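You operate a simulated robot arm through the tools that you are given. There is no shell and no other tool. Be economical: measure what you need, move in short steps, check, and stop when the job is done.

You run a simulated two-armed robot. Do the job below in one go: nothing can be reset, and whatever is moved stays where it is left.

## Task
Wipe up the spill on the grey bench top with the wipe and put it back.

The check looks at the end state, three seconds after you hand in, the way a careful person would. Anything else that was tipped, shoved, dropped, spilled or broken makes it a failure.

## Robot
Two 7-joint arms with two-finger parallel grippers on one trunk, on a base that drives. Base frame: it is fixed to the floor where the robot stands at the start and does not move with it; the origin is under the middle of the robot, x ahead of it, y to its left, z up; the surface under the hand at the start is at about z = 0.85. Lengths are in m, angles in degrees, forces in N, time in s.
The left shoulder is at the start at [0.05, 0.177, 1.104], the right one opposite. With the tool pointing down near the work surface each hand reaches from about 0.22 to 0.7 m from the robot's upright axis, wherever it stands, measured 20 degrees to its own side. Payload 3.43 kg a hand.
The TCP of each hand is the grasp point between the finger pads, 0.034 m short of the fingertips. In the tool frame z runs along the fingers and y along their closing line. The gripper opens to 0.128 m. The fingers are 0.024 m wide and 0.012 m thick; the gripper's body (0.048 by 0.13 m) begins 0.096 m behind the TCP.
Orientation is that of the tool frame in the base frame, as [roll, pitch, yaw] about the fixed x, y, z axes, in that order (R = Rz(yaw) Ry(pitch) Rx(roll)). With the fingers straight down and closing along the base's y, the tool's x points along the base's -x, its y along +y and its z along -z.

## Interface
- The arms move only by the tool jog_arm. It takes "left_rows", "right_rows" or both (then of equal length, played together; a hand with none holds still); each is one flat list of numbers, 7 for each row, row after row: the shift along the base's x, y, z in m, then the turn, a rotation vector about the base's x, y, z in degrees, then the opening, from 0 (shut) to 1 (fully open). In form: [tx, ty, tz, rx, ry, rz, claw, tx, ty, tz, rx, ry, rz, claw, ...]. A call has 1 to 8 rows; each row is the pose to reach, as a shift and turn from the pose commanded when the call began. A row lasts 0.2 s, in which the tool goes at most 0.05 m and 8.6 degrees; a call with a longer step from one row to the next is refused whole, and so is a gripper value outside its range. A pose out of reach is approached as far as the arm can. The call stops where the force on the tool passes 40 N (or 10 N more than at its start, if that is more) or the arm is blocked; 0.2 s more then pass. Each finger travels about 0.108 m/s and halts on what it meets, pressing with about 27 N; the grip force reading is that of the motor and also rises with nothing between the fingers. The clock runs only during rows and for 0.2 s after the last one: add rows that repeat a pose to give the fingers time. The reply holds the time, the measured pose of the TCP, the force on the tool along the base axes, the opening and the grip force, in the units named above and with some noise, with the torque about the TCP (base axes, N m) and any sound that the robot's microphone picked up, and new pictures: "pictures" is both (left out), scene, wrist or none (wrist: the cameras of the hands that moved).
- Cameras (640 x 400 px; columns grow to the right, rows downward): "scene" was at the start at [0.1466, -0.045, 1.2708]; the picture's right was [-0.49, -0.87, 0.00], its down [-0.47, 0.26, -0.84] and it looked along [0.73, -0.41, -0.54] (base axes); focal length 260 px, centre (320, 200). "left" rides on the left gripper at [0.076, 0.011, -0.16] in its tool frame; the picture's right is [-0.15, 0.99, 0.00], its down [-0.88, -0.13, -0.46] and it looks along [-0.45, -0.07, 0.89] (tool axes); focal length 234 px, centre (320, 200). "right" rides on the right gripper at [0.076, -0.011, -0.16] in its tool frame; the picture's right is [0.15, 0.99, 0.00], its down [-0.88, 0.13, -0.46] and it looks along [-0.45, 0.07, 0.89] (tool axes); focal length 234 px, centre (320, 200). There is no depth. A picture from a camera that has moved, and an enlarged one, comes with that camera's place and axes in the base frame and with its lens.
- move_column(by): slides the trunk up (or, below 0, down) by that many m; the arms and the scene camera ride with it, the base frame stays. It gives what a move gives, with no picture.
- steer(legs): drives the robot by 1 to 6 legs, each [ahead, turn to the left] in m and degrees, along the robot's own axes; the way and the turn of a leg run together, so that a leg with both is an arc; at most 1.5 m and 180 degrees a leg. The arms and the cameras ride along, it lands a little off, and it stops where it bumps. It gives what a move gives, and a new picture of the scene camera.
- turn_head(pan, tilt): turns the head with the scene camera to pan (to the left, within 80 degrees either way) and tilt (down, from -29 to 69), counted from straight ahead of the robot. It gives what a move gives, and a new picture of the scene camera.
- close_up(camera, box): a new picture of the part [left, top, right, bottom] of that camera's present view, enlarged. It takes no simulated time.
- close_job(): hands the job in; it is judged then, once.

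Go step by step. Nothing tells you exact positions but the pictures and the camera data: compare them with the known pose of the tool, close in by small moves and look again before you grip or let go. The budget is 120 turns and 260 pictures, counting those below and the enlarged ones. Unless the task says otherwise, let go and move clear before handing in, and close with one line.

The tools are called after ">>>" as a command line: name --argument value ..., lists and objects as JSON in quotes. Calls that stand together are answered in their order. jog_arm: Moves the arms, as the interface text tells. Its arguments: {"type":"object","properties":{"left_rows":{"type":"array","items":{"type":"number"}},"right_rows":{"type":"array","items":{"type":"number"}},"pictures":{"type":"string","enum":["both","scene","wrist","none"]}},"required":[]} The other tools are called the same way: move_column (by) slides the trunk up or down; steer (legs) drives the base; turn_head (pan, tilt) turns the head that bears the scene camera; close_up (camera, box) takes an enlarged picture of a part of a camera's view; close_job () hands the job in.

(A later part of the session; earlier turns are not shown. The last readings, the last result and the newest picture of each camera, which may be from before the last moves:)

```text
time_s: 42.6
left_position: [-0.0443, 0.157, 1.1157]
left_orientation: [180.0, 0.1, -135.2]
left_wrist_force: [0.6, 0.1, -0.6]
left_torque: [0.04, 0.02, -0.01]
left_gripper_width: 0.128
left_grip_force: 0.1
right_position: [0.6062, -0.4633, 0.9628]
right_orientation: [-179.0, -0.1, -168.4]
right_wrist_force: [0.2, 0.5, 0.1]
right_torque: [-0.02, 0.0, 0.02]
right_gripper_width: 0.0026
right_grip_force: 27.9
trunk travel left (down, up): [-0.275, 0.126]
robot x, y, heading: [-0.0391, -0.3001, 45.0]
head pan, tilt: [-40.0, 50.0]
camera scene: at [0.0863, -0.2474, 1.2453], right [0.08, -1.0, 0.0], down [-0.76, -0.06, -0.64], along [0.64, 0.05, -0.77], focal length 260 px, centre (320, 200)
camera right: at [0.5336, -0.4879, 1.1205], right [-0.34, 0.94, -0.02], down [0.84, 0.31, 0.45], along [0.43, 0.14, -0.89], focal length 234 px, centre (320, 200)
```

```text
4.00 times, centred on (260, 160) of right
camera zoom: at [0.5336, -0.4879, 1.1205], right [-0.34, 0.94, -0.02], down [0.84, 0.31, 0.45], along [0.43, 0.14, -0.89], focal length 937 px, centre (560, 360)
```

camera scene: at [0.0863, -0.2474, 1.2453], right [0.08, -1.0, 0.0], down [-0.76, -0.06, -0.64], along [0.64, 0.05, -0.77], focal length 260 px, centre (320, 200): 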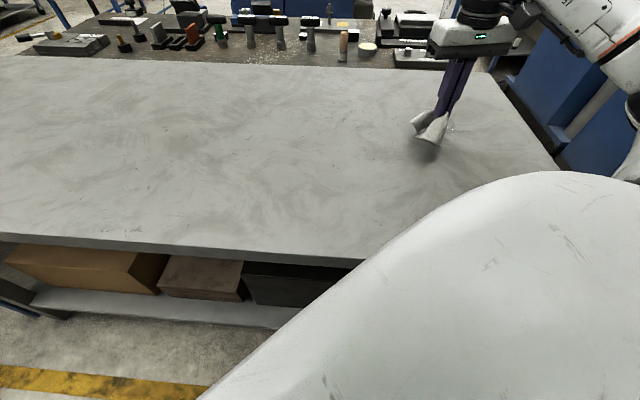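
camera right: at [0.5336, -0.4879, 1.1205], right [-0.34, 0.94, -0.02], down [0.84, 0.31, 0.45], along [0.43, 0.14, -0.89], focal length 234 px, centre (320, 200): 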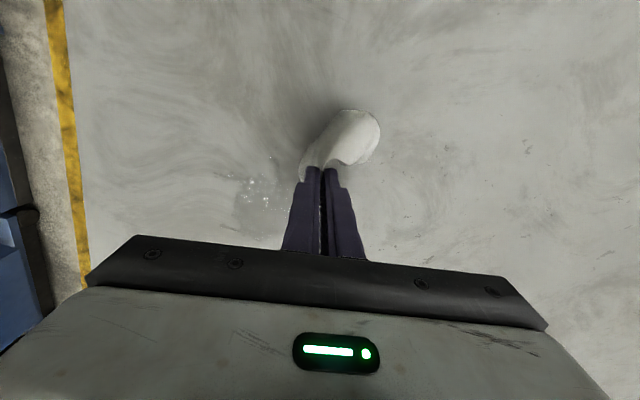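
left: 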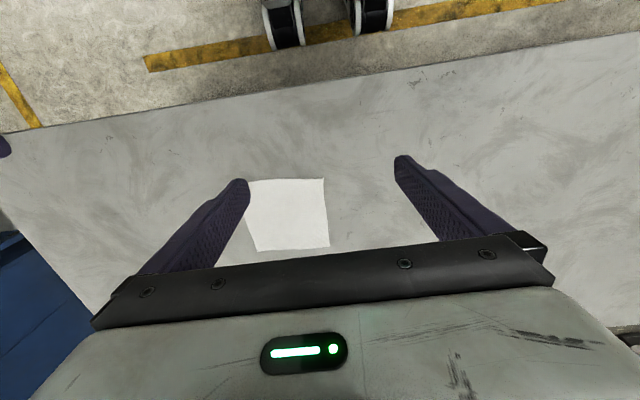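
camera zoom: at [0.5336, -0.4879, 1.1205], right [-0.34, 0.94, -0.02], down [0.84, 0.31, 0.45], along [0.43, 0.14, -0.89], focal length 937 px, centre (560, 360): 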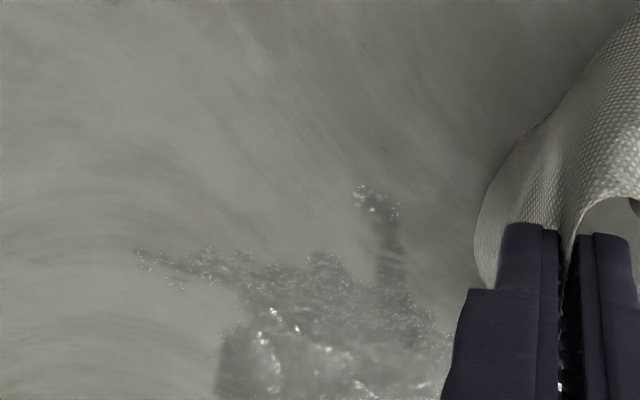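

Remnants lie roughly within x 0.62–0.745 and y -0.48 to -0.585, partly near the reach limit. I'll tilt the fingers about 20° outwards to gain reach and come down on the far right side.

>>> jog_arm --right_rows '[0.02, -0.02, 0, -2, -7, 0, 0, 0.045, -0.05, 0, -4, -14, 0, 0, 0.07, -0.08, 0, -5.4, -19.2, 0, 0, 0.1, -0.11, 0, -5.4, -19.2, 0, 0, 0.13, -0.12, -0.02, -5.4, -19.2, 0, 0, 0.14, -0.12, -0.05, -5.4, -19.2, 0, 0, 0.14, -0.12, -0.065, -5.4, -19.2, 0, 0, 0.14, -0.12, -0.073, -5.4, -19.2, 0, 0]'

```text
time_s: 44.4
left_position: [-0.0436, 0.1567, 1.1145]
left_orientation: [-179.9, 0.0, -135.1]
left_wrist_force: [0.6, 0.5, 0.2]
left_torque: [0.0, 0.01, -0.02]
left_gripper_width: 0.128
left_grip_force: 0.0
right_position: [0.7451, -0.5853, 0.8912]
right_orientation: [-169.7, 17.5, -167.0]
right_wrist_force: [0.6, 0.2, 0.5]
right_torque: [0.02, 0.01, -0.02]
right_gripper_width: 0.0027
right_grip_force: 27.0
trunk travel left (down, up): [-0.275, 0.126]
robot x, y, heading: [-0.0398, -0.3057, 44.9]
head pan, tilt: [-40.0, 50.0]
camera scene: at [0.0864, -0.2477, 1.2453], right [0.08, -1.0, 0.0], down [-0.76, -0.06, -0.64], along [0.64, 0.05, -0.77], focal length 260 px, centre (320, 200)
camera right: at [0.6249, -0.5955, 1.017], right [-0.3, 0.93, -0.21], down [0.65, 0.37, 0.67], along [0.7, 0.07, -0.71], focal length 234 px, centre (320, 200)
```

scene: 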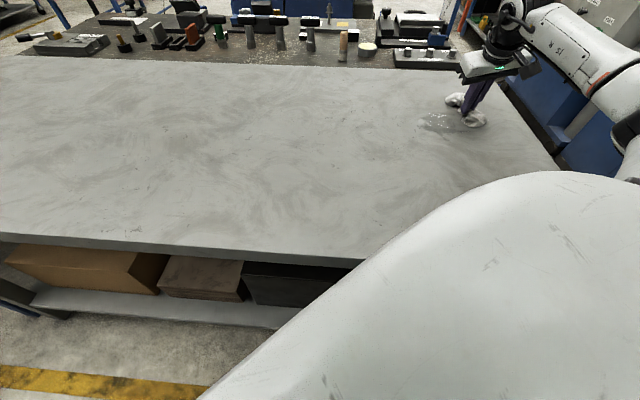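
right: 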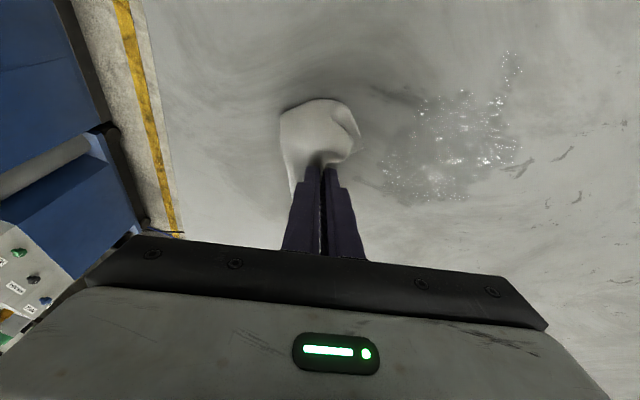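

The tilted reach works and the remaining stain is centred around (0.69, -0.51). I'll sweep across it in slow parallel lines under light pressure.

>>> jog_arm --right_rows '[-0.015, 0, -0.003, 0, 0, 0, 0, -0.015, 0.04, -0.004, 0, 0, 0, 0, -0.015, 0.08, -0.004, 0, 0, 0, 0, -0.015, 0.12, -0.004, 0, 0, 0, 0, -0.035, 0.12, -0.004, 0, 0, 0, 0, -0.035, 0.08, -0.004, 0, 0, 0, 0, -0.035, 0.04, -0.004, 0, 0, 0, 0, -0.035, 0, -0.004, 0, 0, 0, 0]' --pictures "none"

>>> jog_arm --right_rows '[-0.02, 0.01, 0, 0, 0, 0, 0, -0.02, 0.05, 0, 0, 0, 0, 0, -0.02, 0.09, 0, 0, 0, 0, 0, -0.02, 0.12, 0, 0, 0, 0, 0, -0.04, 0.12, 0, 0, 0, 0, 0, -0.04, 0.08, 0, 0, 0, 0, 0, -0.04, 0.04, 0, 0, 0, 0, 0, -0.04, 0.01, 0, 0, 0, 0, 0]'

```text
time_s: 46.2
left_position: [-0.0456, 0.158, 1.1139]
left_orientation: [-179.9, 0.0, -135.1]
left_wrist_force: [-0.9, -0.2, 0.9]
left_torque: [-0.02, 0.01, 0.0]
left_gripper_width: 0.128
left_grip_force: 0.1
right_position: [0.7114, -0.5825, 0.8872]
right_orientation: [-169.8, 17.9, -167.0]
right_wrist_force: [-0.7, 6.5, 9.4]
right_torque: [0.26, 0.12, 0.03]
right_gripper_width: 0.0027
right_grip_force: 27.3
trunk travel left (down, up): [-0.275, 0.126]
robot x, y, heading: [-0.0349, -0.3027, 44.5]
head pan, tilt: [-40.0, 50.0]
```

```text
time_s: 48.0
left_position: [-0.0443, 0.1581, 1.1141]
left_orientation: [-179.9, 0.1, -135.1]
left_wrist_force: [-0.1, -0.8, -0.3]
left_torque: [0.01, 0.01, -0.01]
left_gripper_width: 0.1279
left_grip_force: 0.0
right_position: [0.6704, -0.5743, 0.8878]
right_orientation: [-169.7, 17.6, -166.8]
right_wrist_force: [-2.3, 6.9, 9.7]
right_torque: [0.29, 0.11, 0.01]
right_gripper_width: 0.0024
right_grip_force: 27.0
trunk travel left (down, up): [-0.275, 0.126]
robot x, y, heading: [-0.0411, -0.304, 44.4]
head pan, tilt: [-40.0, 50.0]
camera scene: at [0.0851, -0.247, 1.2454], right [0.08, -1.0, 0.0], down [-0.76, -0.06, -0.64], along [0.64, 0.05, -0.77], focal length 260 px, centre (320, 200)
camera right: at [0.5488, -0.5851, 1.0137], right [-0.31, 0.93, -0.21], down [0.64, 0.37, 0.67], along [0.7, 0.07, -0.71], focal length 234 px, centre (320, 200)
```

scene: 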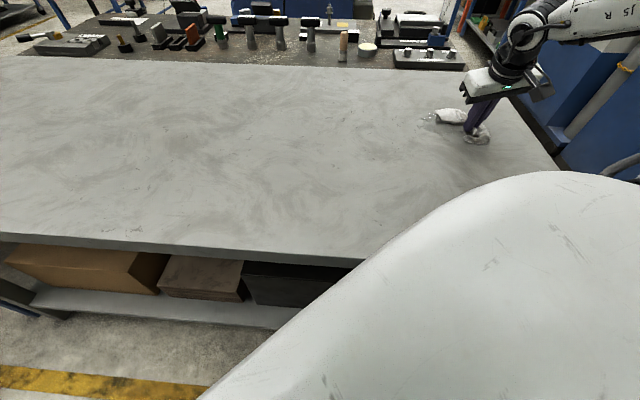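
right: 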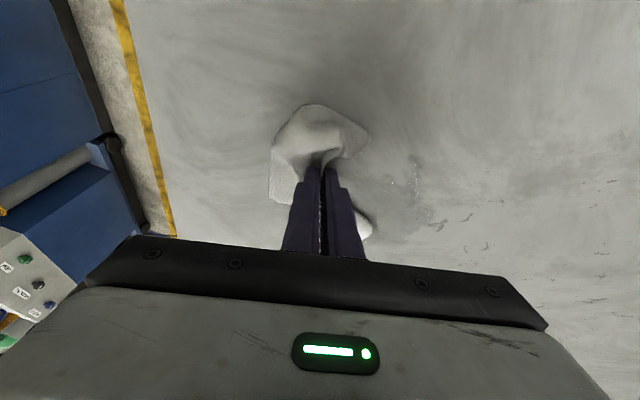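

Most of it is gone; traces remain near (0.65, -0.505) and (0.72, -0.49). I'll sweep the near line, then go back over the far left part.

>>> jog_arm --right_rows '[-0.02, 0.01, 0, 0, 0, 0, 0, -0.02, 0.05, 0, 0, 0, 0, 0, -0.02, 0.09, 0, 0, 0, 0, 0, -0.005, 0.12, 0, 0, 0, 0, 0, 0.01, 0.08, 0, 0, 0, 0, 0, 0.04, 0.07, 0, 0, 0, 0, 0, 0.06, 0.1, 0, 0, 0, 0, 0, 0.03, 0.12, 0, 0, 0, 0, 0]' --pictures "none"

>>> jog_arm --right_rows '[0, 0, 0.03, 0, 0, 0, 0, -0.02, 0.02, 0.06, 0, 0, 0, 0, -0.06, 0.04, 0.08, 0, 0, 0, 0, -0.1, 0.06, 0.08, 0, 0, 0, 0, -0.13, 0.09, 0.08, 0, 0, 0, 0]'

>>> close_up --camera "scene" --box '[390, 85, 518, 165]'

```text
time_s: 49.8
left_position: [-0.0444, 0.1549, 1.1158]
left_orientation: [179.9, 0.0, -135.2]
left_wrist_force: [0.2, -0.8, 0.2]
left_torque: [-0.01, 0.01, -0.04]
left_gripper_width: 0.1283
left_grip_force: 0.1
right_position: [0.7025, -0.4536, 0.8871]
right_orientation: [-169.7, 17.7, -166.8]
right_wrist_force: [-2.1, -0.2, 7.7]
right_torque: [0.02, 0.09, 0.06]
right_gripper_width: 0.0029
right_grip_force: 27.2
trunk travel left (down, up): [-0.275, 0.126]
robot x, y, heading: [-0.0403, -0.3012, 44.8]
head pan, tilt: [-40.0, 50.0]
```

```text
time_s: 51.0
left_position: [-0.0447, 0.1559, 1.1135]
left_orientation: [179.9, 0.0, -135.2]
left_wrist_force: [-0.3, 0.3, -0.4]
left_torque: [-0.04, 0.0, 0.0]
left_gripper_width: 0.128
left_grip_force: 0.1
right_position: [0.5727, -0.3648, 0.9622]
right_orientation: [-169.6, 17.5, -166.9]
right_wrist_force: [-0.3, 0.8, 0.1]
right_torque: [0.02, 0.01, 0.02]
right_gripper_width: 0.0026
right_grip_force: 27.0
trunk travel left (down, up): [-0.275, 0.126]
robot x, y, heading: [-0.0406, -0.301, 44.5]
head pan, tilt: [-40.0, 50.0]
camera scene: at [0.0862, -0.2471, 1.2453], right [0.08, -1.0, 0.0], down [-0.76, -0.06, -0.64], along [0.64, 0.05, -0.77], focal length 260 px, centre (320, 200)
camera right: at [0.4516, -0.3753, 1.0895], right [-0.3, 0.93, -0.21], down [0.65, 0.37, 0.67], along [0.7, 0.06, -0.71], focal length 234 px, centre (320, 200)
```

scene: 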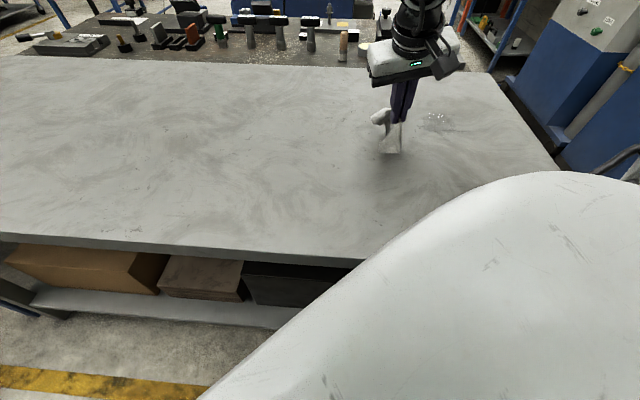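
right: 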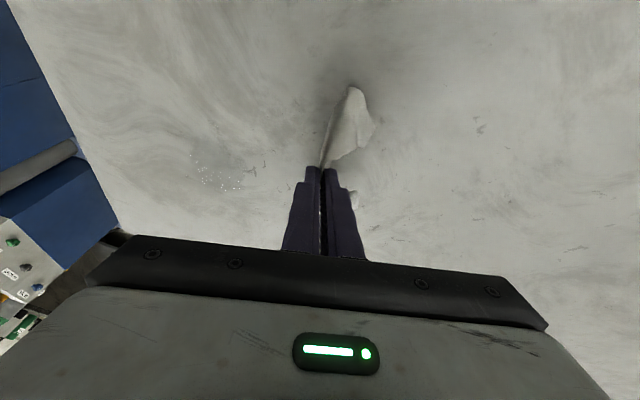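

```text
5.00 times, centred on (454, 125) of scene
camera zoom: at [0.0862, -0.2471, 1.2453], right [0.08, -1.0, 0.0], down [-0.76, -0.06, -0.64], along [0.64, 0.05, -0.77], focal length 1299 px, centre (-350, 575)
```

zoom: 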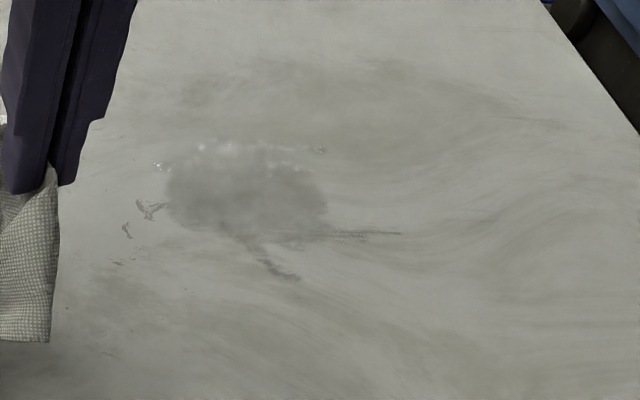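

Only a damp mark, a few droplets on the far edge (x≈0.74) and two thin smears remain. I'll go back out and sweep from the far edge towards me with closer lines.

>>> jog_arm --right_rows '[0.045, -0.02, 0, 0, 0, 0, 0, 0.09, -0.04, 0, 0, 0, 0, 0, 0.135, -0.06, 0, 0, 0, 0, 0, 0.17, -0.08, -0.02, 0, 0, 0, 0, 0.179, -0.09, -0.05, 0, 0, 0, 0, 0.179, -0.095, -0.07, 0, 0, 0, 0, 0.179, -0.095, -0.076, 0, 0, 0, 0]' --pictures "none"

>>> jog_arm --right_rows '[0, -0.04, 0, 0, 0, 0, 0, 0, -0.08, 0, 0, 0, 0, 0, 0, -0.12, 0, 0, 0, 0, 0, -0.015, -0.12, 0, 0, 0, 0, 0, -0.015, -0.08, 0, 0, 0, 0, 0, -0.015, -0.04, 0, 0, 0, 0, 0, -0.015, 0, 0, 0, 0, 0, 0, -0.03, 0, 0, 0, 0, 0, 0]'

```text
time_s: 52.6
left_position: [-0.0445, 0.1571, 1.1144]
left_orientation: [179.9, 0.0, -135.2]
left_wrist_force: [-0.6, -0.3, 0.2]
left_torque: [0.01, 0.0, -0.02]
left_gripper_width: 0.1277
left_grip_force: 0.0
right_position: [0.7515, -0.459, 0.8898]
right_orientation: [-169.7, 17.6, -167.0]
right_wrist_force: [0.0, -0.8, 1.6]
right_torque: [0.01, 0.02, 0.02]
right_gripper_width: 0.0023
right_grip_force: 26.5
trunk travel left (down, up): [-0.275, 0.126]
robot x, y, heading: [-0.0408, -0.3022, 44.8]
head pan, tilt: [-40.0, 50.0]
```

```text
time_s: 54.4
left_position: [-0.0448, 0.1565, 1.1141]
left_orientation: [-180.0, 0.0, -135.2]
left_wrist_force: [0.6, -0.6, -0.6]
left_torque: [0.01, 0.02, 0.01]
left_gripper_width: 0.1281
left_grip_force: 0.2
right_position: [0.7199, -0.4611, 0.8891]
right_orientation: [-169.7, 17.5, -167.0]
right_wrist_force: [-0.8, -0.3, -0.3]
right_torque: [-0.01, 0.0, 0.03]
right_gripper_width: 0.0028
right_grip_force: 26.6
trunk travel left (down, up): [-0.275, 0.126]
robot x, y, heading: [-0.0416, -0.3031, 44.9]
head pan, tilt: [-40.0, 50.0]
camera scene: at [0.0863, -0.2479, 1.2453], right [0.08, -1.0, 0.0], down [-0.76, -0.06, -0.64], along [0.64, 0.05, -0.77], focal length 260 px, centre (320, 200)
camera right: at [0.5987, -0.4704, 1.0171], right [-0.3, 0.93, -0.21], down [0.65, 0.36, 0.67], along [0.7, 0.07, -0.71], focal length 234 px, centre (320, 200)
```

scene: 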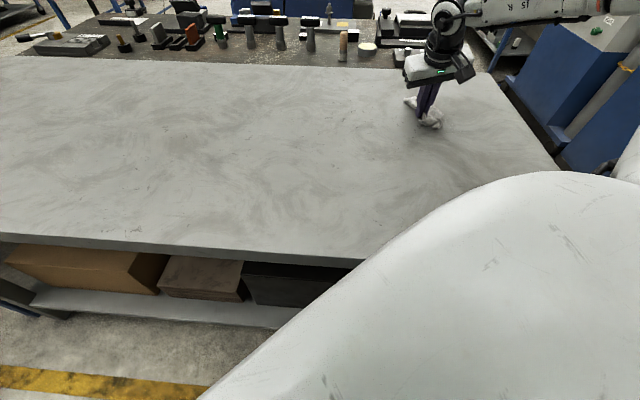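
right: 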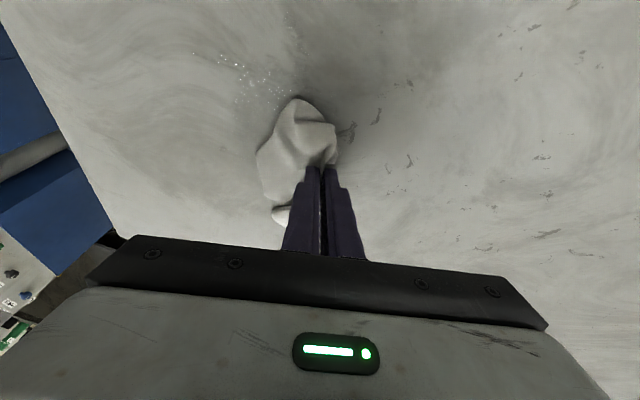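

The far edge is clean now, but contact was nearly weightless. I'll press 3 mm lower and continue with lines moving towards me.

>>> jog_arm --right_rows '[-0.005, -0.03, -0.003, 0, 0, 0, 0, -0.005, -0.07, -0.003, 0, 0, 0, 0, -0.005, -0.11, -0.003, 0, 0, 0, 0, -0.025, -0.12, -0.003, 0, 0, 0, 0, -0.025, -0.08, -0.003, 0, 0, 0, 0, -0.025, -0.04, -0.003, 0, 0, 0, 0, -0.025, 0, -0.003, 0, 0, 0, 0, -0.04, 0, -0.003, 0, 0, 0, 0]' --pictures "none"

>>> jog_arm --right_rows '[0, -0.04, 0, 0, 0, 0, 0, 0, -0.08, 0, 0, 0, 0, 0, 0, -0.12, 0, 0, 0, 0, 0, -0.02, -0.13, 0, 0, 0, 0, 0, -0.02, -0.09, 0, 0, 0, 0, 0, -0.02, -0.05, 0, 0, 0, 0, 0, -0.02, -0.01, 0, 0, 0, 0, 0, -0.04, -0.01, 0, 0, 0, 0, 0]' --pictures "none"

>>> jog_arm --right_rows '[0, -0.04, 0, 0, 0, 0, 0, 0, -0.08, 0, 0, 0, 0, 0, -0.02, -0.08, 0, 0, 0, 0, 0, -0.02, -0.04, 0, 0, 0, 0, 0, -0.02, 0, 0, 0, 0, 0, 0, -0.03, 0.02, 0.04, 0, 0, 0, 0, -0.05, 0.06, 0.06, 0, 0, 0, 0, -0.06, 0.1, 0.08, 0, 0, 0, 0]'

>>> close_up --camera "scene" --box '[390, 85, 518, 165]'

```text
time_s: 56.2
left_position: [-0.045, 0.1563, 1.1135]
left_orientation: [180.0, 0.0, -135.1]
left_wrist_force: [0.1, 0.1, -0.3]
left_torque: [0.02, -0.02, 0.0]
left_gripper_width: 0.1281
left_grip_force: 0.0
right_position: [0.678, -0.4591, 0.8872]
right_orientation: [-169.7, 17.7, -167.0]
right_wrist_force: [1.5, -0.3, 6.0]
right_torque: [0.05, -0.08, 0.03]
right_gripper_width: 0.0025
right_grip_force: 27.1
trunk travel left (down, up): [-0.275, 0.126]
robot x, y, heading: [-0.0403, -0.3038, 45.1]
head pan, tilt: [-40.0, 50.0]
```

```text
time_s: 58.0
left_position: [-0.0445, 0.1566, 1.114]
left_orientation: [-179.9, 0.0, -135.1]
left_wrist_force: [-0.1, 0.9, -0.2]
left_torque: [-0.02, 0.04, 0.02]
left_gripper_width: 0.1279
left_grip_force: 0.1
right_position: [0.64, -0.4682, 0.8873]
right_orientation: [-169.8, 17.6, -166.8]
right_wrist_force: [0.7, 1.7, 6.5]
right_torque: [0.08, -0.03, 0.02]
right_gripper_width: 0.0026
right_grip_force: 26.8
trunk travel left (down, up): [-0.275, 0.126]
robot x, y, heading: [-0.0382, -0.302, 44.8]
head pan, tilt: [-40.0, 50.0]
```

```text
time_s: 59.8
left_position: [-0.0438, 0.1554, 1.114]
left_orientation: [180.0, 0.1, -135.2]
left_wrist_force: [0.8, -0.1, -0.4]
left_torque: [-0.03, -0.01, 0.04]
left_gripper_width: 0.128
left_grip_force: 0.1
right_position: [0.58, -0.3679, 0.9653]
right_orientation: [-169.5, 17.4, -166.9]
right_wrist_force: [0.0, -0.5, -0.6]
right_torque: [0.0, 0.01, 0.06]
right_gripper_width: 0.0023
right_grip_force: 26.5
trunk travel left (down, up): [-0.275, 0.126]
robot x, y, heading: [-0.0394, -0.3042, 44.6]
head pan, tilt: [-40.0, 50.0]
camera scene: at [0.0861, -0.2469, 1.2452], right [0.08, -1.0, 0.0], down [-0.76, -0.06, -0.64], along [0.64, 0.05, -0.77], focal length 260 px, centre (320, 200)
camera right: at [0.4599, -0.3775, 1.0921], right [-0.3, 0.93, -0.22], down [0.65, 0.37, 0.67], along [0.7, 0.06, -0.71], focal length 234 px, centre (320, 200)
```

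scene: 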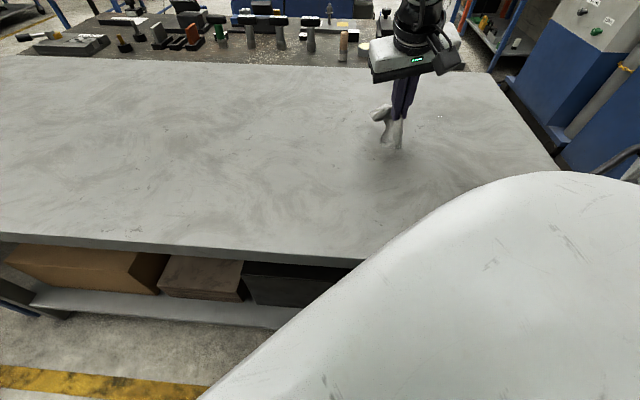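
right: 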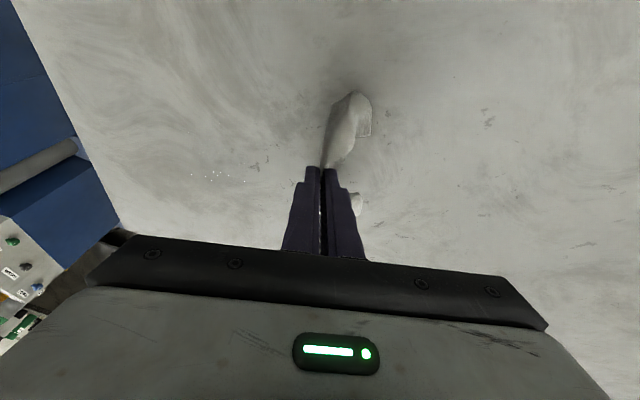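

```text
5.00 times, centred on (454, 125) of scene
camera zoom: at [0.0861, -0.2469, 1.2452], right [0.08, -1.0, 0.0], down [-0.76, -0.06, -0.64], along [0.64, 0.05, -0.77], focal length 1299 px, centre (-350, 575)
```

zoom: 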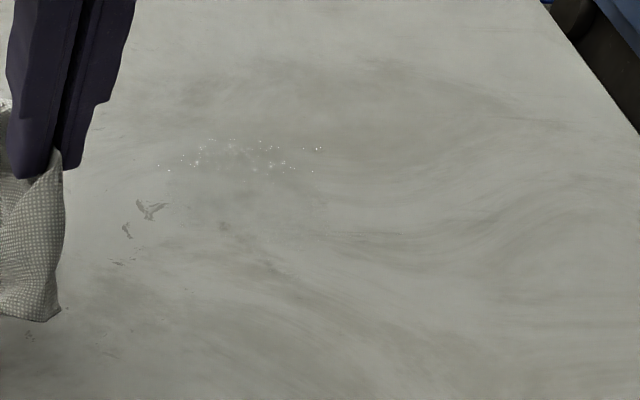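

Nearly done: only tiny droplets remain in a band at x≈0.72–0.75, y≈-0.47 to -0.56. I'll go over that band again with proper pressure.

>>> jog_arm --right_rows '[0.045, -0.02, 0, 0, 0, 0, 0, 0.09, -0.04, 0, 0, 0, 0, 0, 0.135, -0.06, 0, 0, 0, 0, 0, 0.17, -0.08, -0.02, 0, 0, 0, 0, 0.17, -0.085, -0.05, 0, 0, 0, 0, 0.17, -0.085, -0.07, 0, 0, 0, 0, 0.17, -0.085, -0.08, 0, 0, 0, 0]' --pictures "none"

```text
time_s: 61.4
left_position: [-0.0445, 0.1577, 1.1154]
left_orientation: [180.0, 0.0, -135.2]
left_wrist_force: [0.2, -0.5, 0.3]
left_torque: [0.02, -0.04, 0.03]
left_gripper_width: 0.1279
left_grip_force: 0.1
right_position: [0.7499, -0.4534, 0.8882]
right_orientation: [-169.6, 17.7, -166.8]
right_wrist_force: [0.1, -0.3, 3.8]
right_torque: [-0.02, -0.01, -0.01]
right_gripper_width: 0.0027
right_grip_force: 27.2
trunk travel left (down, up): [-0.275, 0.126]
robot x, y, heading: [-0.0397, -0.3041, 44.8]
head pan, tilt: [-40.0, 50.0]
```

>>> jog_arm --right_rows '[0, -0.04, -0.001, 0, 0, 0, 0, 0, -0.08, -0.001, 0, 0, 0, 0, 0, -0.12, -0.001, 0, 0, 0, 0, -0.012, -0.12, -0.001, 0, 0, 0, 0, -0.012, -0.08, -0.001, 0, 0, 0, 0, -0.012, -0.04, -0.001, 0, 0, 0, 0, -0.012, 0, -0.001, 0, 0, 0, 0, -0.024, 0, -0.001, 0, 0, 0, 0]' --pictures "none"

>>> jog_arm --right_rows '[0, -0.04, 0, 0, 0, 0, 0, 0, -0.08, 0, 0, 0, 0, 0, 0, -0.12, 0, 0, 0, 0, 0, -0.015, -0.12, 0, 0, 0, 0, 0, -0.015, -0.08, 0, 0, 0, 0, 0, -0.015, -0.04, 0, 0, 0, 0, 0, -0.015, 0, 0, 0, 0, 0, 0, -0.03, 0, 0, 0, 0, 0, 0]' --pictures "none"

>>> jog_arm --right_rows '[0, -0.04, 0, 0, 0, 0, 0, 0, -0.08, 0, 0, 0, 0, 0, -0.02, -0.08, 0, 0, 0, 0, 0, -0.02, -0.04, 0, 0, 0, 0, 0, -0.02, 0, 0, 0, 0, 0, 0, -0.04, 0.02, 0.04, 0, 0, 0, 0, -0.07, 0.05, 0.06, 0, 0, 0, 0, -0.11, 0.08, 0.08, 0, 0, 0, 0]'

>>> close_up --camera "scene" --box '[390, 85, 518, 165]'

```text
time_s: 63.2
left_position: [-0.0452, 0.1559, 1.1147]
left_orientation: [180.0, 0.0, -135.1]
left_wrist_force: [-0.3, 0.3, 0.1]
left_torque: [-0.01, -0.03, -0.01]
left_gripper_width: 0.1279
left_grip_force: 0.1
right_position: [0.7286, -0.4507, 0.8872]
right_orientation: [-170.0, 17.8, -166.8]
right_wrist_force: [4.3, 1.2, 6.1]
right_torque: [0.1, -0.11, 0.0]
right_gripper_width: 0.0026
right_grip_force: 27.0
trunk travel left (down, up): [-0.275, 0.126]
robot x, y, heading: [-0.0383, -0.2995, 44.8]
head pan, tilt: [-40.0, 50.0]
```

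```text
time_s: 65.0
left_position: [-0.0448, 0.1558, 1.1149]
left_orientation: [-180.0, 0.0, -135.2]
left_wrist_force: [0.0, 0.2, 0.8]
left_torque: [0.01, 0.0, 0.03]
left_gripper_width: 0.128
left_grip_force: 0.2
right_position: [0.6951, -0.4524, 0.8869]
right_orientation: [-169.8, 17.7, -166.9]
right_wrist_force: [1.2, 0.9, 5.8]
right_torque: [0.09, -0.09, 0.0]
right_gripper_width: 0.0027
right_grip_force: 26.4
trunk travel left (down, up): [-0.275, 0.126]
robot x, y, heading: [-0.0365, -0.3037, 44.8]
head pan, tilt: [-40.0, 50.0]
```

```text
refused: row 8 steps farther than a row can; nothing moved
```

```text
5.00 times, centred on (454, 125) of scene
camera zoom: at [0.0859, -0.2476, 1.2453], right [0.08, -1.0, 0.0], down [-0.76, -0.06, -0.64], along [0.64, 0.05, -0.77], focal length 1299 px, centre (-350, 575)
```

zoom: 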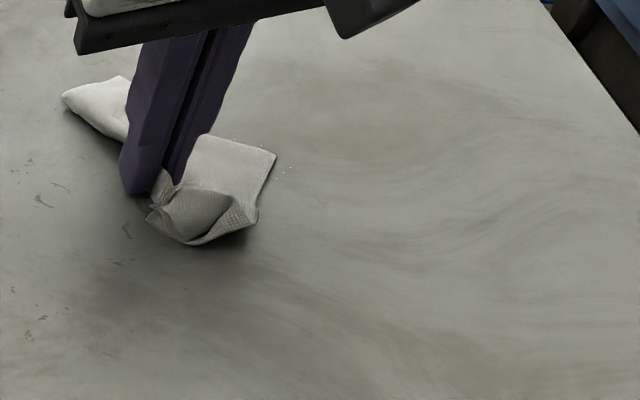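

Some fine droplets remain at the wipe's far edge. I'll finish the near lines (my last row was too long a step) and look again.

>>> jog_arm --right_rows '[0, -0.04, 0, 0, 0, 0, 0, 0, -0.08, 0, 0, 0, 0, 0, -0.02, -0.08, 0, 0, 0, 0, 0, -0.02, -0.04, 0, 0, 0, 0, 0, -0.02, 0, 0, 0, 0, 0, 0, -0.035, 0.015, 0.04, 0, 0, 0, 0, -0.065, 0.04, 0.06, 0, 0, 0, 0, -0.1, 0.07, 0.07, 0, 0, 0, 0]' --pictures "wrist"

>>> close_up --camera "scene" --box '[400, 95, 480, 145]'

```text
time_s: 66.8
left_position: [-0.0444, 0.1574, 1.1148]
left_orientation: [179.9, 0.0, -135.1]
left_wrist_force: [0.3, 0.4, -0.1]
left_torque: [-0.01, 0.02, -0.01]
left_gripper_width: 0.128
left_grip_force: 0.0
right_position: [0.5962, -0.3853, 0.9533]
right_orientation: [-169.6, 17.6, -166.8]
right_wrist_force: [0.1, 1.1, -0.5]
right_torque: [-0.02, 0.01, -0.01]
right_gripper_width: 0.0025
right_grip_force: 26.8
trunk travel left (down, up): [-0.275, 0.126]
robot x, y, heading: [-0.0415, -0.3018, 44.6]
head pan, tilt: [-40.0, 50.0]
camera right: at [0.475, -0.3956, 1.0817], right [-0.3, 0.93, -0.21], down [0.65, 0.37, 0.67], along [0.7, 0.07, -0.71], focal length 234 px, centre (320, 200)
```

right: 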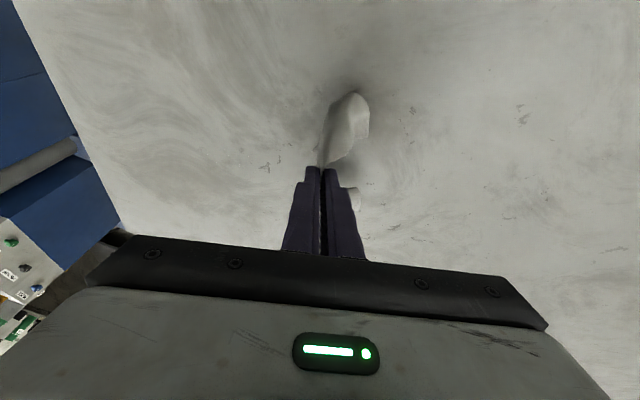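

```text
8.00 times, centred on (440, 120) of scene
camera zoom: at [0.086, -0.2472, 1.2453], right [0.08, -1.0, 0.0], down [-0.76, -0.06, -0.64], along [0.64, 0.05, -0.77], focal length 2079 px, centre (-640, 840)
```

zoom: 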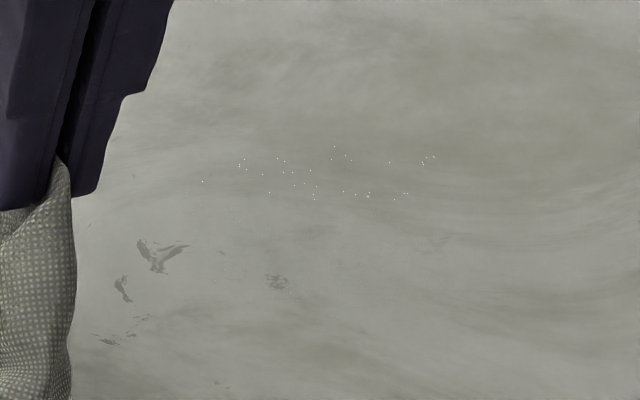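

Only pinhead specks remain in x 0.715–0.745, y -0.48 to -0.56. One more round, this time with strokes along x.

>>> jog_arm --right_rows '[0.045, -0.015, 0, 0, 0, 0, 0, 0.09, -0.03, 0, 0, 0, 0, 0, 0.13, -0.05, 0, 0, 0, 0, 0, 0.15, -0.07, -0.03, 0, 0, 0, 0, 0.15, -0.08, -0.06, 0, 0, 0, 0, 0.15, -0.08, -0.068, 0, 0, 0, 0]' --pictures "none"

>>> jog_arm --right_rows '[-0.045, 0, 0, 0, 0, 0, 0, -0.045, -0.018, 0, 0, 0, 0, 0, 0, -0.018, 0, 0, 0, 0, 0, 0, -0.036, 0, 0, 0, 0, 0, -0.045, -0.036, 0, 0, 0, 0, 0, -0.045, -0.054, 0, 0, 0, 0, 0, 0, -0.054, 0, 0, 0, 0, 0, 0, -0.072, 0, 0, 0, 0, 0]' --pictures "none"

>>> jog_arm --right_rows '[-0.045, 0, 0, 0, 0, 0, 0, -0.045, -0.02, 0, 0, 0, 0, 0, 0, -0.02, 0, 0, 0, 0, 0, -0.01, 0.02, 0, 0, 0, 0, 0, -0.01, 0.06, 0, 0, 0, 0, 0, -0.02, 0.09, 0, 0, 0, 0, 0, -0.02, 0.05, 0, 0, 0, 0, 0, -0.02, 0.01, 0, 0, 0, 0, 0]' --pictures "none"

>>> jog_arm --right_rows '[-0.02, 0, 0, 0, 0, 0, 0, -0.02, 0.04, 0, 0, 0, 0, 0, -0.02, 0.08, 0, 0, 0, 0, 0, -0.03, 0.1, 0.03, 0, 0, 0, 0, -0.05, 0.12, 0.06, 0, 0, 0, 0, -0.09, 0.14, 0.07, 0, 0, 0, 0, -0.12, 0.16, 0.07, 0, 0, 0, 0]' --pictures "wrist"

>>> close_up --camera "scene" --box '[400, 95, 480, 145]'

```text
time_s: 68.2
left_position: [-0.0444, 0.1572, 1.1143]
left_orientation: [180.0, 0.0, -135.2]
left_wrist_force: [0.1, 0.3, -0.1]
left_torque: [0.01, 0.0, 0.01]
left_gripper_width: 0.1281
left_grip_force: 0.1
right_position: [0.7454, -0.4659, 0.8877]
right_orientation: [-169.6, 17.7, -166.9]
right_wrist_force: [0.9, -0.8, 5.4]
right_torque: [-0.02, -0.01, 0.02]
right_gripper_width: 0.0024
right_grip_force: 27.2
trunk travel left (down, up): [-0.275, 0.126]
robot x, y, heading: [-0.0401, -0.3041, 44.6]
head pan, tilt: [-40.0, 50.0]
```

```text
time_s: 70.0
left_position: [-0.0456, 0.1559, 1.1145]
left_orientation: [179.9, 0.2, -135.2]
left_wrist_force: [0.2, 0.2, -0.2]
left_torque: [0.0, 0.01, -0.03]
left_gripper_width: 0.1282
left_grip_force: 0.0
right_position: [0.745, -0.5365, 0.8883]
right_orientation: [-169.8, 17.8, -166.9]
right_wrist_force: [-0.7, 3.3, 11.1]
right_torque: [0.17, 0.08, 0.03]
right_gripper_width: 0.0026
right_grip_force: 26.8
trunk travel left (down, up): [-0.275, 0.126]
robot x, y, heading: [-0.0392, -0.3044, 44.4]
head pan, tilt: [-40.0, 50.0]
```

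```text
time_s: 71.8
left_position: [-0.0456, 0.1559, 1.1154]
left_orientation: [179.9, 0.0, -135.3]
left_wrist_force: [-0.2, -0.1, 0.4]
left_torque: [0.04, 0.01, 0.0]
left_gripper_width: 0.1281
left_grip_force: 0.2
right_position: [0.7285, -0.5276, 0.8889]
right_orientation: [-169.7, 17.6, -166.9]
right_wrist_force: [-0.4, 0.6, 5.2]
right_torque: [0.09, 0.03, 0.01]
right_gripper_width: 0.0023
right_grip_force: 26.3
trunk travel left (down, up): [-0.275, 0.126]
robot x, y, heading: [-0.0395, -0.2999, 45.1]
head pan, tilt: [-40.0, 50.0]
```

```text
time_s: 73.4
left_position: [-0.0436, 0.1564, 1.1141]
left_orientation: [180.0, 0.1, -135.2]
left_wrist_force: [0.1, 0.3, -0.4]
left_torque: [-0.01, 0.01, 0.01]
left_gripper_width: 0.1279
left_grip_force: 0.1
right_position: [0.6057, -0.3683, 0.9593]
right_orientation: [-169.6, 17.5, -167.0]
right_wrist_force: [-0.5, 0.1, -0.6]
right_torque: [0.0, 0.02, 0.02]
right_gripper_width: 0.0025
right_grip_force: 26.6
trunk travel left (down, up): [-0.275, 0.126]
robot x, y, heading: [-0.039, -0.3019, 44.6]
head pan, tilt: [-40.0, 50.0]
camera right: at [0.4844, -0.3777, 1.0852], right [-0.3, 0.93, -0.21], down [0.65, 0.37, 0.67], along [0.7, 0.07, -0.71], focal length 234 px, centre (320, 200)
```

right: 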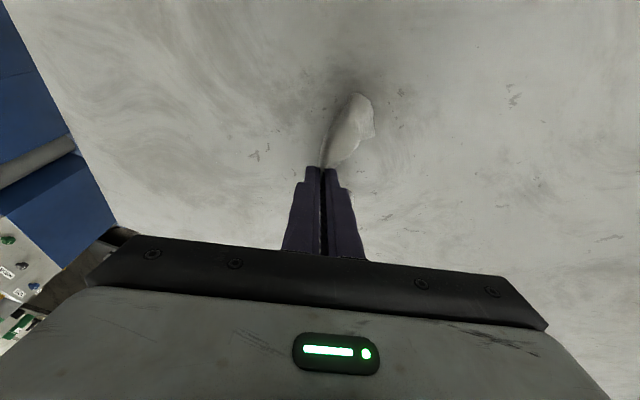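

```text
8.00 times, centred on (440, 120) of scene
camera zoom: at [0.0863, -0.2474, 1.2453], right [0.08, -1.0, 0.0], down [-0.76, -0.06, -0.64], along [0.64, 0.05, -0.77], focal length 2079 px, centre (-640, 840)
```

zoom: 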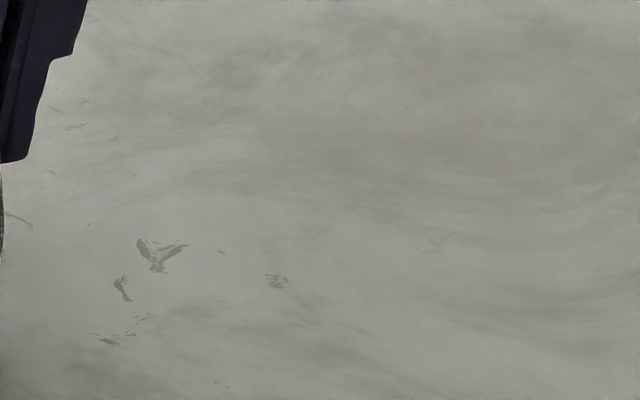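

The bench looks clean now; the dark marks left are the scratches that were there at the start. I'll carry the wipe back, undoing the tilt on the way.

>>> jog_arm --right_rows '[0, 0.02, 0.02, 1.8, 6.4, 0, 0, -0.005, 0.06, 0.03, 3.6, 12.8, 0, 0, -0.015, 0.1, 0.03, 5.4, 19.2, 0, 0, -0.03, 0.14, 0.03, 5.4, 19.2, 0, 0, -0.046, 0.16, 0.03, 5.4, 19.2, 0, 0]' --pictures "none"

>>> jog_arm --right_rows '[-0.005, 0.02, 0, 0, 0, 8, 0, -0.015, 0.04, 0, 0, 0, 16, 0, -0.023, 0.055, 0, 0, 0, 24, 0, -0.023, 0.055, 0, 0, 0, 30, 0]'

```text
time_s: 74.6
left_position: [-0.0441, 0.1567, 1.1142]
left_orientation: [-180.0, 0.0, -135.2]
left_wrist_force: [-0.2, -0.7, 0.4]
left_torque: [-0.05, 0.02, 0.01]
left_gripper_width: 0.1281
left_grip_force: 0.1
right_position: [0.5612, -0.2046, 0.9878]
right_orientation: [-179.1, -0.2, -168.4]
right_wrist_force: [0.0, -0.3, -0.2]
right_torque: [-0.03, -0.01, -0.04]
right_gripper_width: 0.0026
right_grip_force: 27.5
trunk travel left (down, up): [-0.275, 0.126]
robot x, y, heading: [-0.0407, -0.3013, 44.8]
head pan, tilt: [-40.0, 50.0]
```

```text
time_s: 75.6
left_position: [-0.0435, 0.1552, 1.1144]
left_orientation: [180.0, 0.0, -135.3]
left_wrist_force: [-0.4, -0.2, -0.1]
left_torque: [0.03, 0.01, -0.05]
left_gripper_width: 0.1278
left_grip_force: 0.1
right_position: [0.5371, -0.1513, 0.9883]
right_orientation: [-179.1, -0.1, -138.2]
right_wrist_force: [0.1, 1.3, -0.8]
right_torque: [-0.02, -0.01, -0.06]
right_gripper_width: 0.0024
right_grip_force: 27.0
trunk travel left (down, up): [-0.275, 0.126]
robot x, y, heading: [-0.0381, -0.2987, 44.8]
head pan, tilt: [-40.0, 50.0]
camera scene: at [0.0865, -0.2478, 1.2453], right [0.08, -1.0, 0.0], down [-0.76, -0.06, -0.64], along [0.64, 0.05, -0.77], focal length 260 px, centre (320, 200)
camera right: at [0.4873, -0.209, 1.1456], right [-0.77, 0.64, -0.01], down [0.57, 0.69, 0.45], along [0.3, 0.34, -0.89], focal length 234 px, centre (320, 200)
```

scene: 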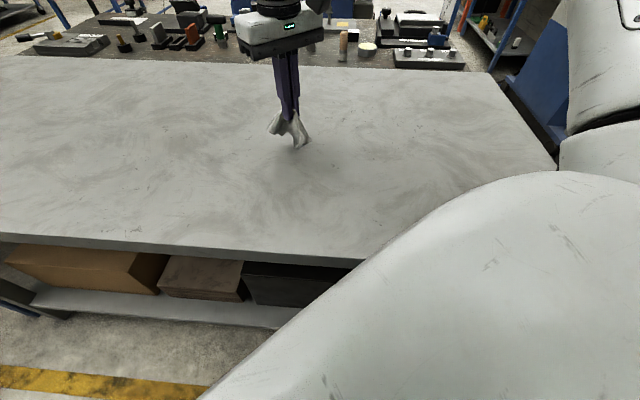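
right: 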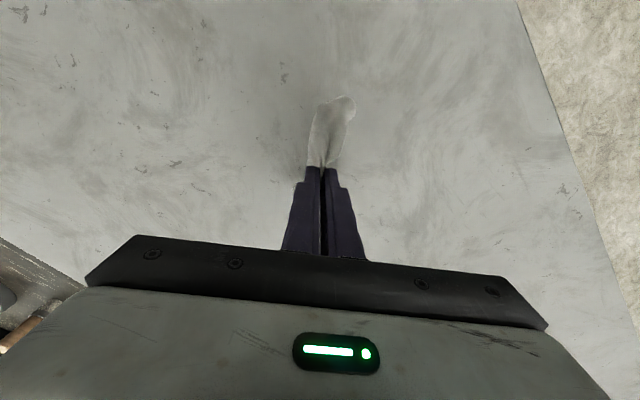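

The wipe hangs over its original spot. I'll lower it, open slowly and look.

>>> jog_arm --right_rows '[0, 0, -0.04, 0, 0, 0, 0, 0, 0, -0.08, 0, 0, 0, 0, 0, 0, -0.097, 0, 0, 0, 0, 0, 0, -0.102, 0, 0, 0, 0, 0, 0, -0.102, 0, 0, 0, 0.15, 0, 0, -0.102, 0, 0, 0, 0.3, 0, 0, -0.102, 0, 0, 0, 0.5]'

```text
time_s: 77.2
left_position: [-0.0439, 0.1568, 1.1149]
left_orientation: [-180.0, 0.0, -135.3]
left_wrist_force: [-0.2, 0.4, 0.0]
left_torque: [0.02, -0.06, 0.0]
left_gripper_width: 0.1279
left_grip_force: 0.2
right_position: [0.5377, -0.1501, 0.8864]
right_orientation: [-179.0, -0.1, -138.3]
right_wrist_force: [-0.7, 1.4, 6.3]
right_torque: [-0.12, -0.13, 0.03]
right_gripper_width: 0.063
right_grip_force: 0.0
trunk travel left (down, up): [-0.275, 0.126]
robot x, y, heading: [-0.0364, -0.3048, 44.9]
head pan, tilt: [-40.0, 50.0]
camera scene: at [0.0858, -0.2476, 1.2454], right [0.08, -1.0, 0.0], down [-0.76, -0.06, -0.64], along [0.64, 0.05, -0.77], focal length 260 px, centre (320, 200)
camera right: at [0.4871, -0.2082, 1.0448], right [-0.77, 0.64, -0.02], down [0.57, 0.69, 0.45], along [0.3, 0.34, -0.89], focal length 234 px, centre (320, 200)
```

scene: 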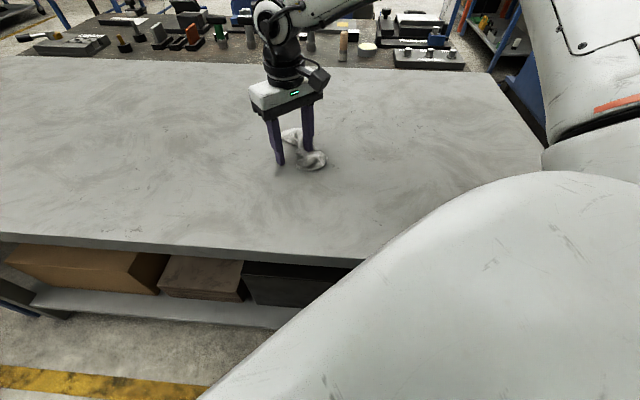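
right: 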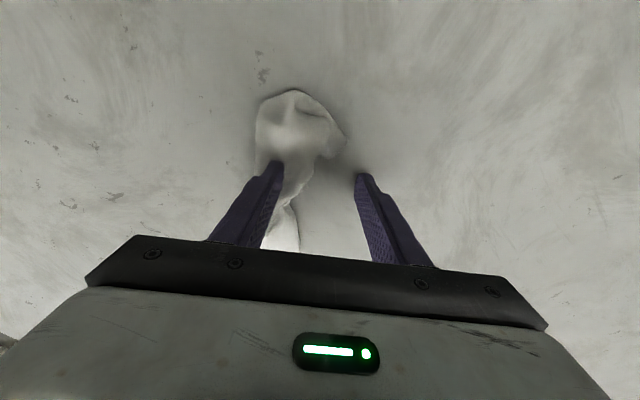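

Released, but the wipe is crumpled. I'll lift clear and see how it lies.

>>> jog_arm --right_rows '[0, 0, 0.03, 0, 0, 0, 0.6, 0, 0, 0.07, 0, 0, 0, 0.6, 0, 0, 0.11, 0, 0, 0, 0.6, -0.03, 0.03, 0.13, 0, 0, 0, 0.6, -0.06, 0.06, 0.15, 0, 0, 0, 0.6]'

>>> close_up --camera "scene" --box '[220, 110, 380, 210]'

```text
time_s: 78.4
left_position: [-0.0442, 0.1562, 1.1141]
left_orientation: [-179.9, 0.0, -135.2]
left_wrist_force: [0.5, 0.8, -0.9]
left_torque: [-0.01, 0.02, -0.03]
left_gripper_width: 0.128
left_grip_force: 0.1
right_position: [0.4797, -0.0937, 1.0358]
right_orientation: [-179.1, -0.2, -138.6]
right_wrist_force: [0.8, 0.4, -0.4]
right_torque: [0.01, 0.0, 0.0]
right_gripper_width: 0.0766
right_grip_force: 0.0
trunk travel left (down, up): [-0.275, 0.126]
robot x, y, heading: [-0.0352, -0.3011, 44.8]
head pan, tilt: [-40.0, 50.0]
camera scene: at [0.0866, -0.2472, 1.2452], right [0.08, -1.0, 0.0], down [-0.76, -0.06, -0.64], along [0.64, 0.05, -0.77], focal length 260 px, centre (320, 200)
camera right: at [0.4288, -0.1501, 1.1929], right [-0.77, 0.64, -0.02], down [0.57, 0.69, 0.45], along [0.3, 0.34, -0.89], focal length 234 px, centre (320, 200)
```

scene: 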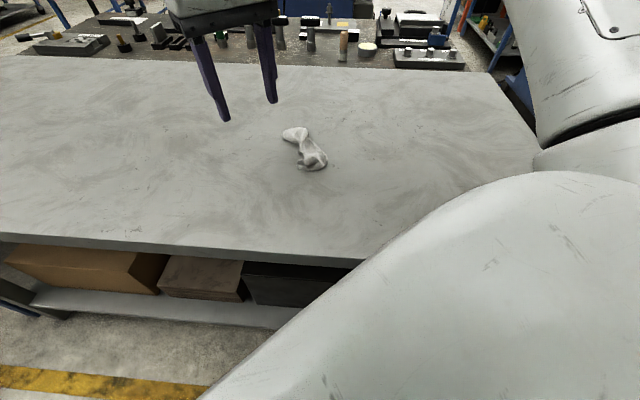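
right: 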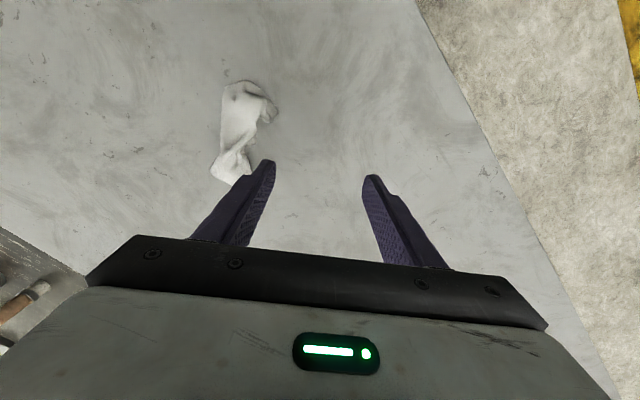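

```text
4.00 times, centred on (300, 160) of scene
camera zoom: at [0.0866, -0.2472, 1.2452], right [0.08, -1.0, 0.0], down [-0.76, -0.06, -0.64], along [0.64, 0.05, -0.77], focal length 1040 px, centre (400, 360)
```

zoom: 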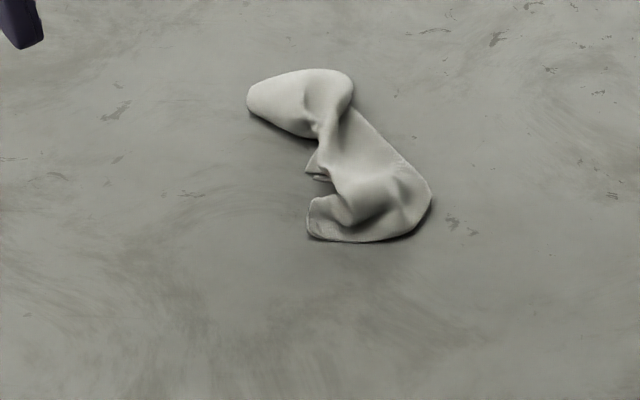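

The wipe sits within about 3 cm of its original spot but is crumpled. I'll zoom in to see whether I can pick it by a corner and lay it out flatter.

>>> close_up --camera "right" --box '[185, 70, 313, 190]'

>>> close_up --camera "scene" --box '[272, 120, 336, 175]'

```text
3.33 times, centred on (249, 130) of right
camera zoom: at [0.4288, -0.1501, 1.1929], right [-0.77, 0.64, -0.02], down [0.57, 0.69, 0.45], along [0.3, 0.34, -0.89], focal length 781 px, centre (557, 433)
```

zoom: 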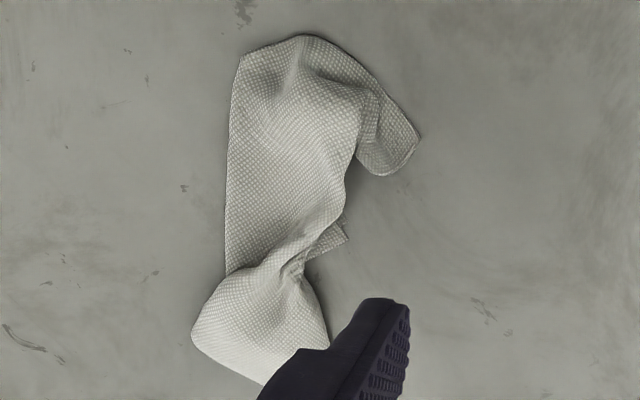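

```text
7.27 times, centred on (304, 148) of scene
camera zoom: at [0.0866, -0.2472, 1.2452], right [0.08, -1.0, 0.0], down [-0.76, -0.06, -0.64], along [0.64, 0.05, -0.77], focal length 1890 px, centre (436, 582)
```

zoom: 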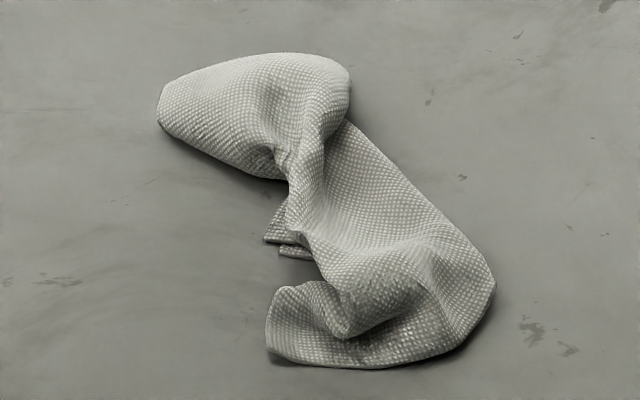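

I'll try picking it by the near flap at about (0.515, -0.166), with the fingers closing along y, to shake it out and lay it flatter.

>>> jog_arm --right_rows '[0.01, -0.02, 0, 0, 0, -8, 0.35, 0.02, -0.04, 0, 0, 0, -16, 0.35, 0.03, -0.06, -0.02, 0, 0, -24, 0.35, 0.036, -0.072, -0.05, 0, 0, -32, 0.35, 0.036, -0.072, -0.09, 0, 0, -40, 0.35, 0.036, -0.072, -0.12, 0, 0, -44, 0.35]'

>>> close_up --camera "scene" --box '[252, 100, 348, 180]'

```text
time_s: 79.8
left_position: [-0.0445, 0.156, 1.114]
left_orientation: [-180.0, 0.0, -135.2]
left_wrist_force: [0.3, 0.8, -1.0]
left_torque: [0.01, 0.01, -0.01]
left_gripper_width: 0.1279
left_grip_force: 0.1
right_position: [0.5133, -0.1629, 0.9169]
right_orientation: [-179.2, -0.1, 177.5]
right_wrist_force: [0.0, 0.1, -0.6]
right_torque: [0.01, 0.02, 0.01]
right_gripper_width: 0.0446
right_grip_force: 0.0
trunk travel left (down, up): [-0.275, 0.126]
robot x, y, heading: [-0.0405, -0.3019, 44.2]
head pan, tilt: [-40.0, 50.0]
camera scene: at [0.0866, -0.2476, 1.2453], right [0.08, -1.0, 0.0], down [-0.76, -0.06, -0.64], along [0.64, 0.05, -0.77], focal length 260 px, centre (320, 200)
camera right: at [0.4375, -0.1685, 1.0741], right [-0.1, 0.99, -0.01], down [0.89, 0.1, 0.45], along [0.45, 0.03, -0.89], focal length 234 px, centre (320, 200)
```

scene: 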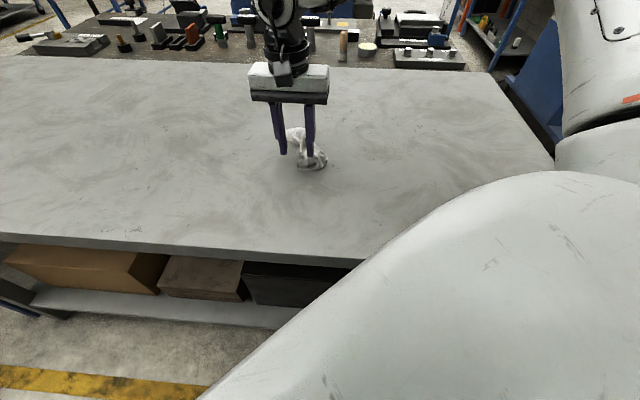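
right: 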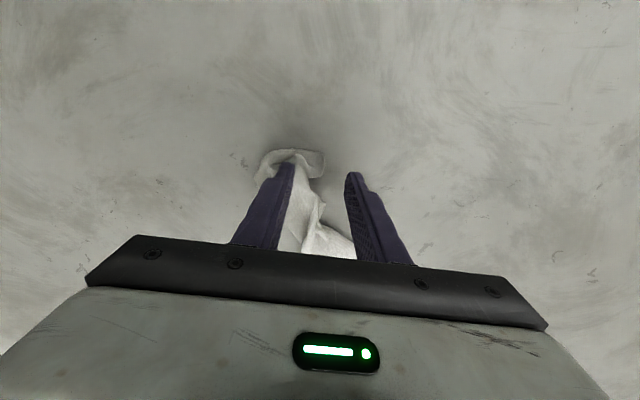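

```text
5.00 times, centred on (300, 140) of scene
camera zoom: at [0.0866, -0.2476, 1.2453], right [0.08, -1.0, 0.0], down [-0.76, -0.06, -0.64], along [0.64, 0.05, -0.77], focal length 1299 px, centre (420, 500)
```

zoom: 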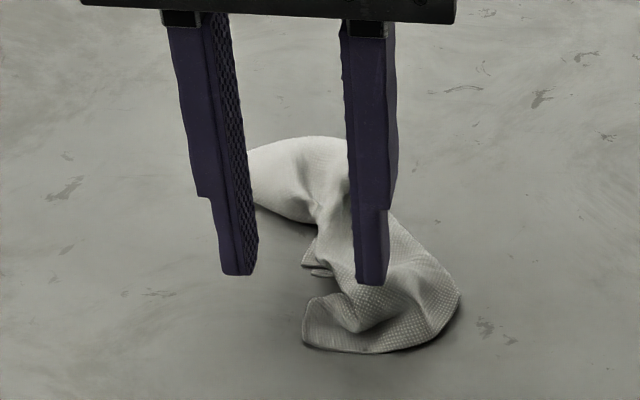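

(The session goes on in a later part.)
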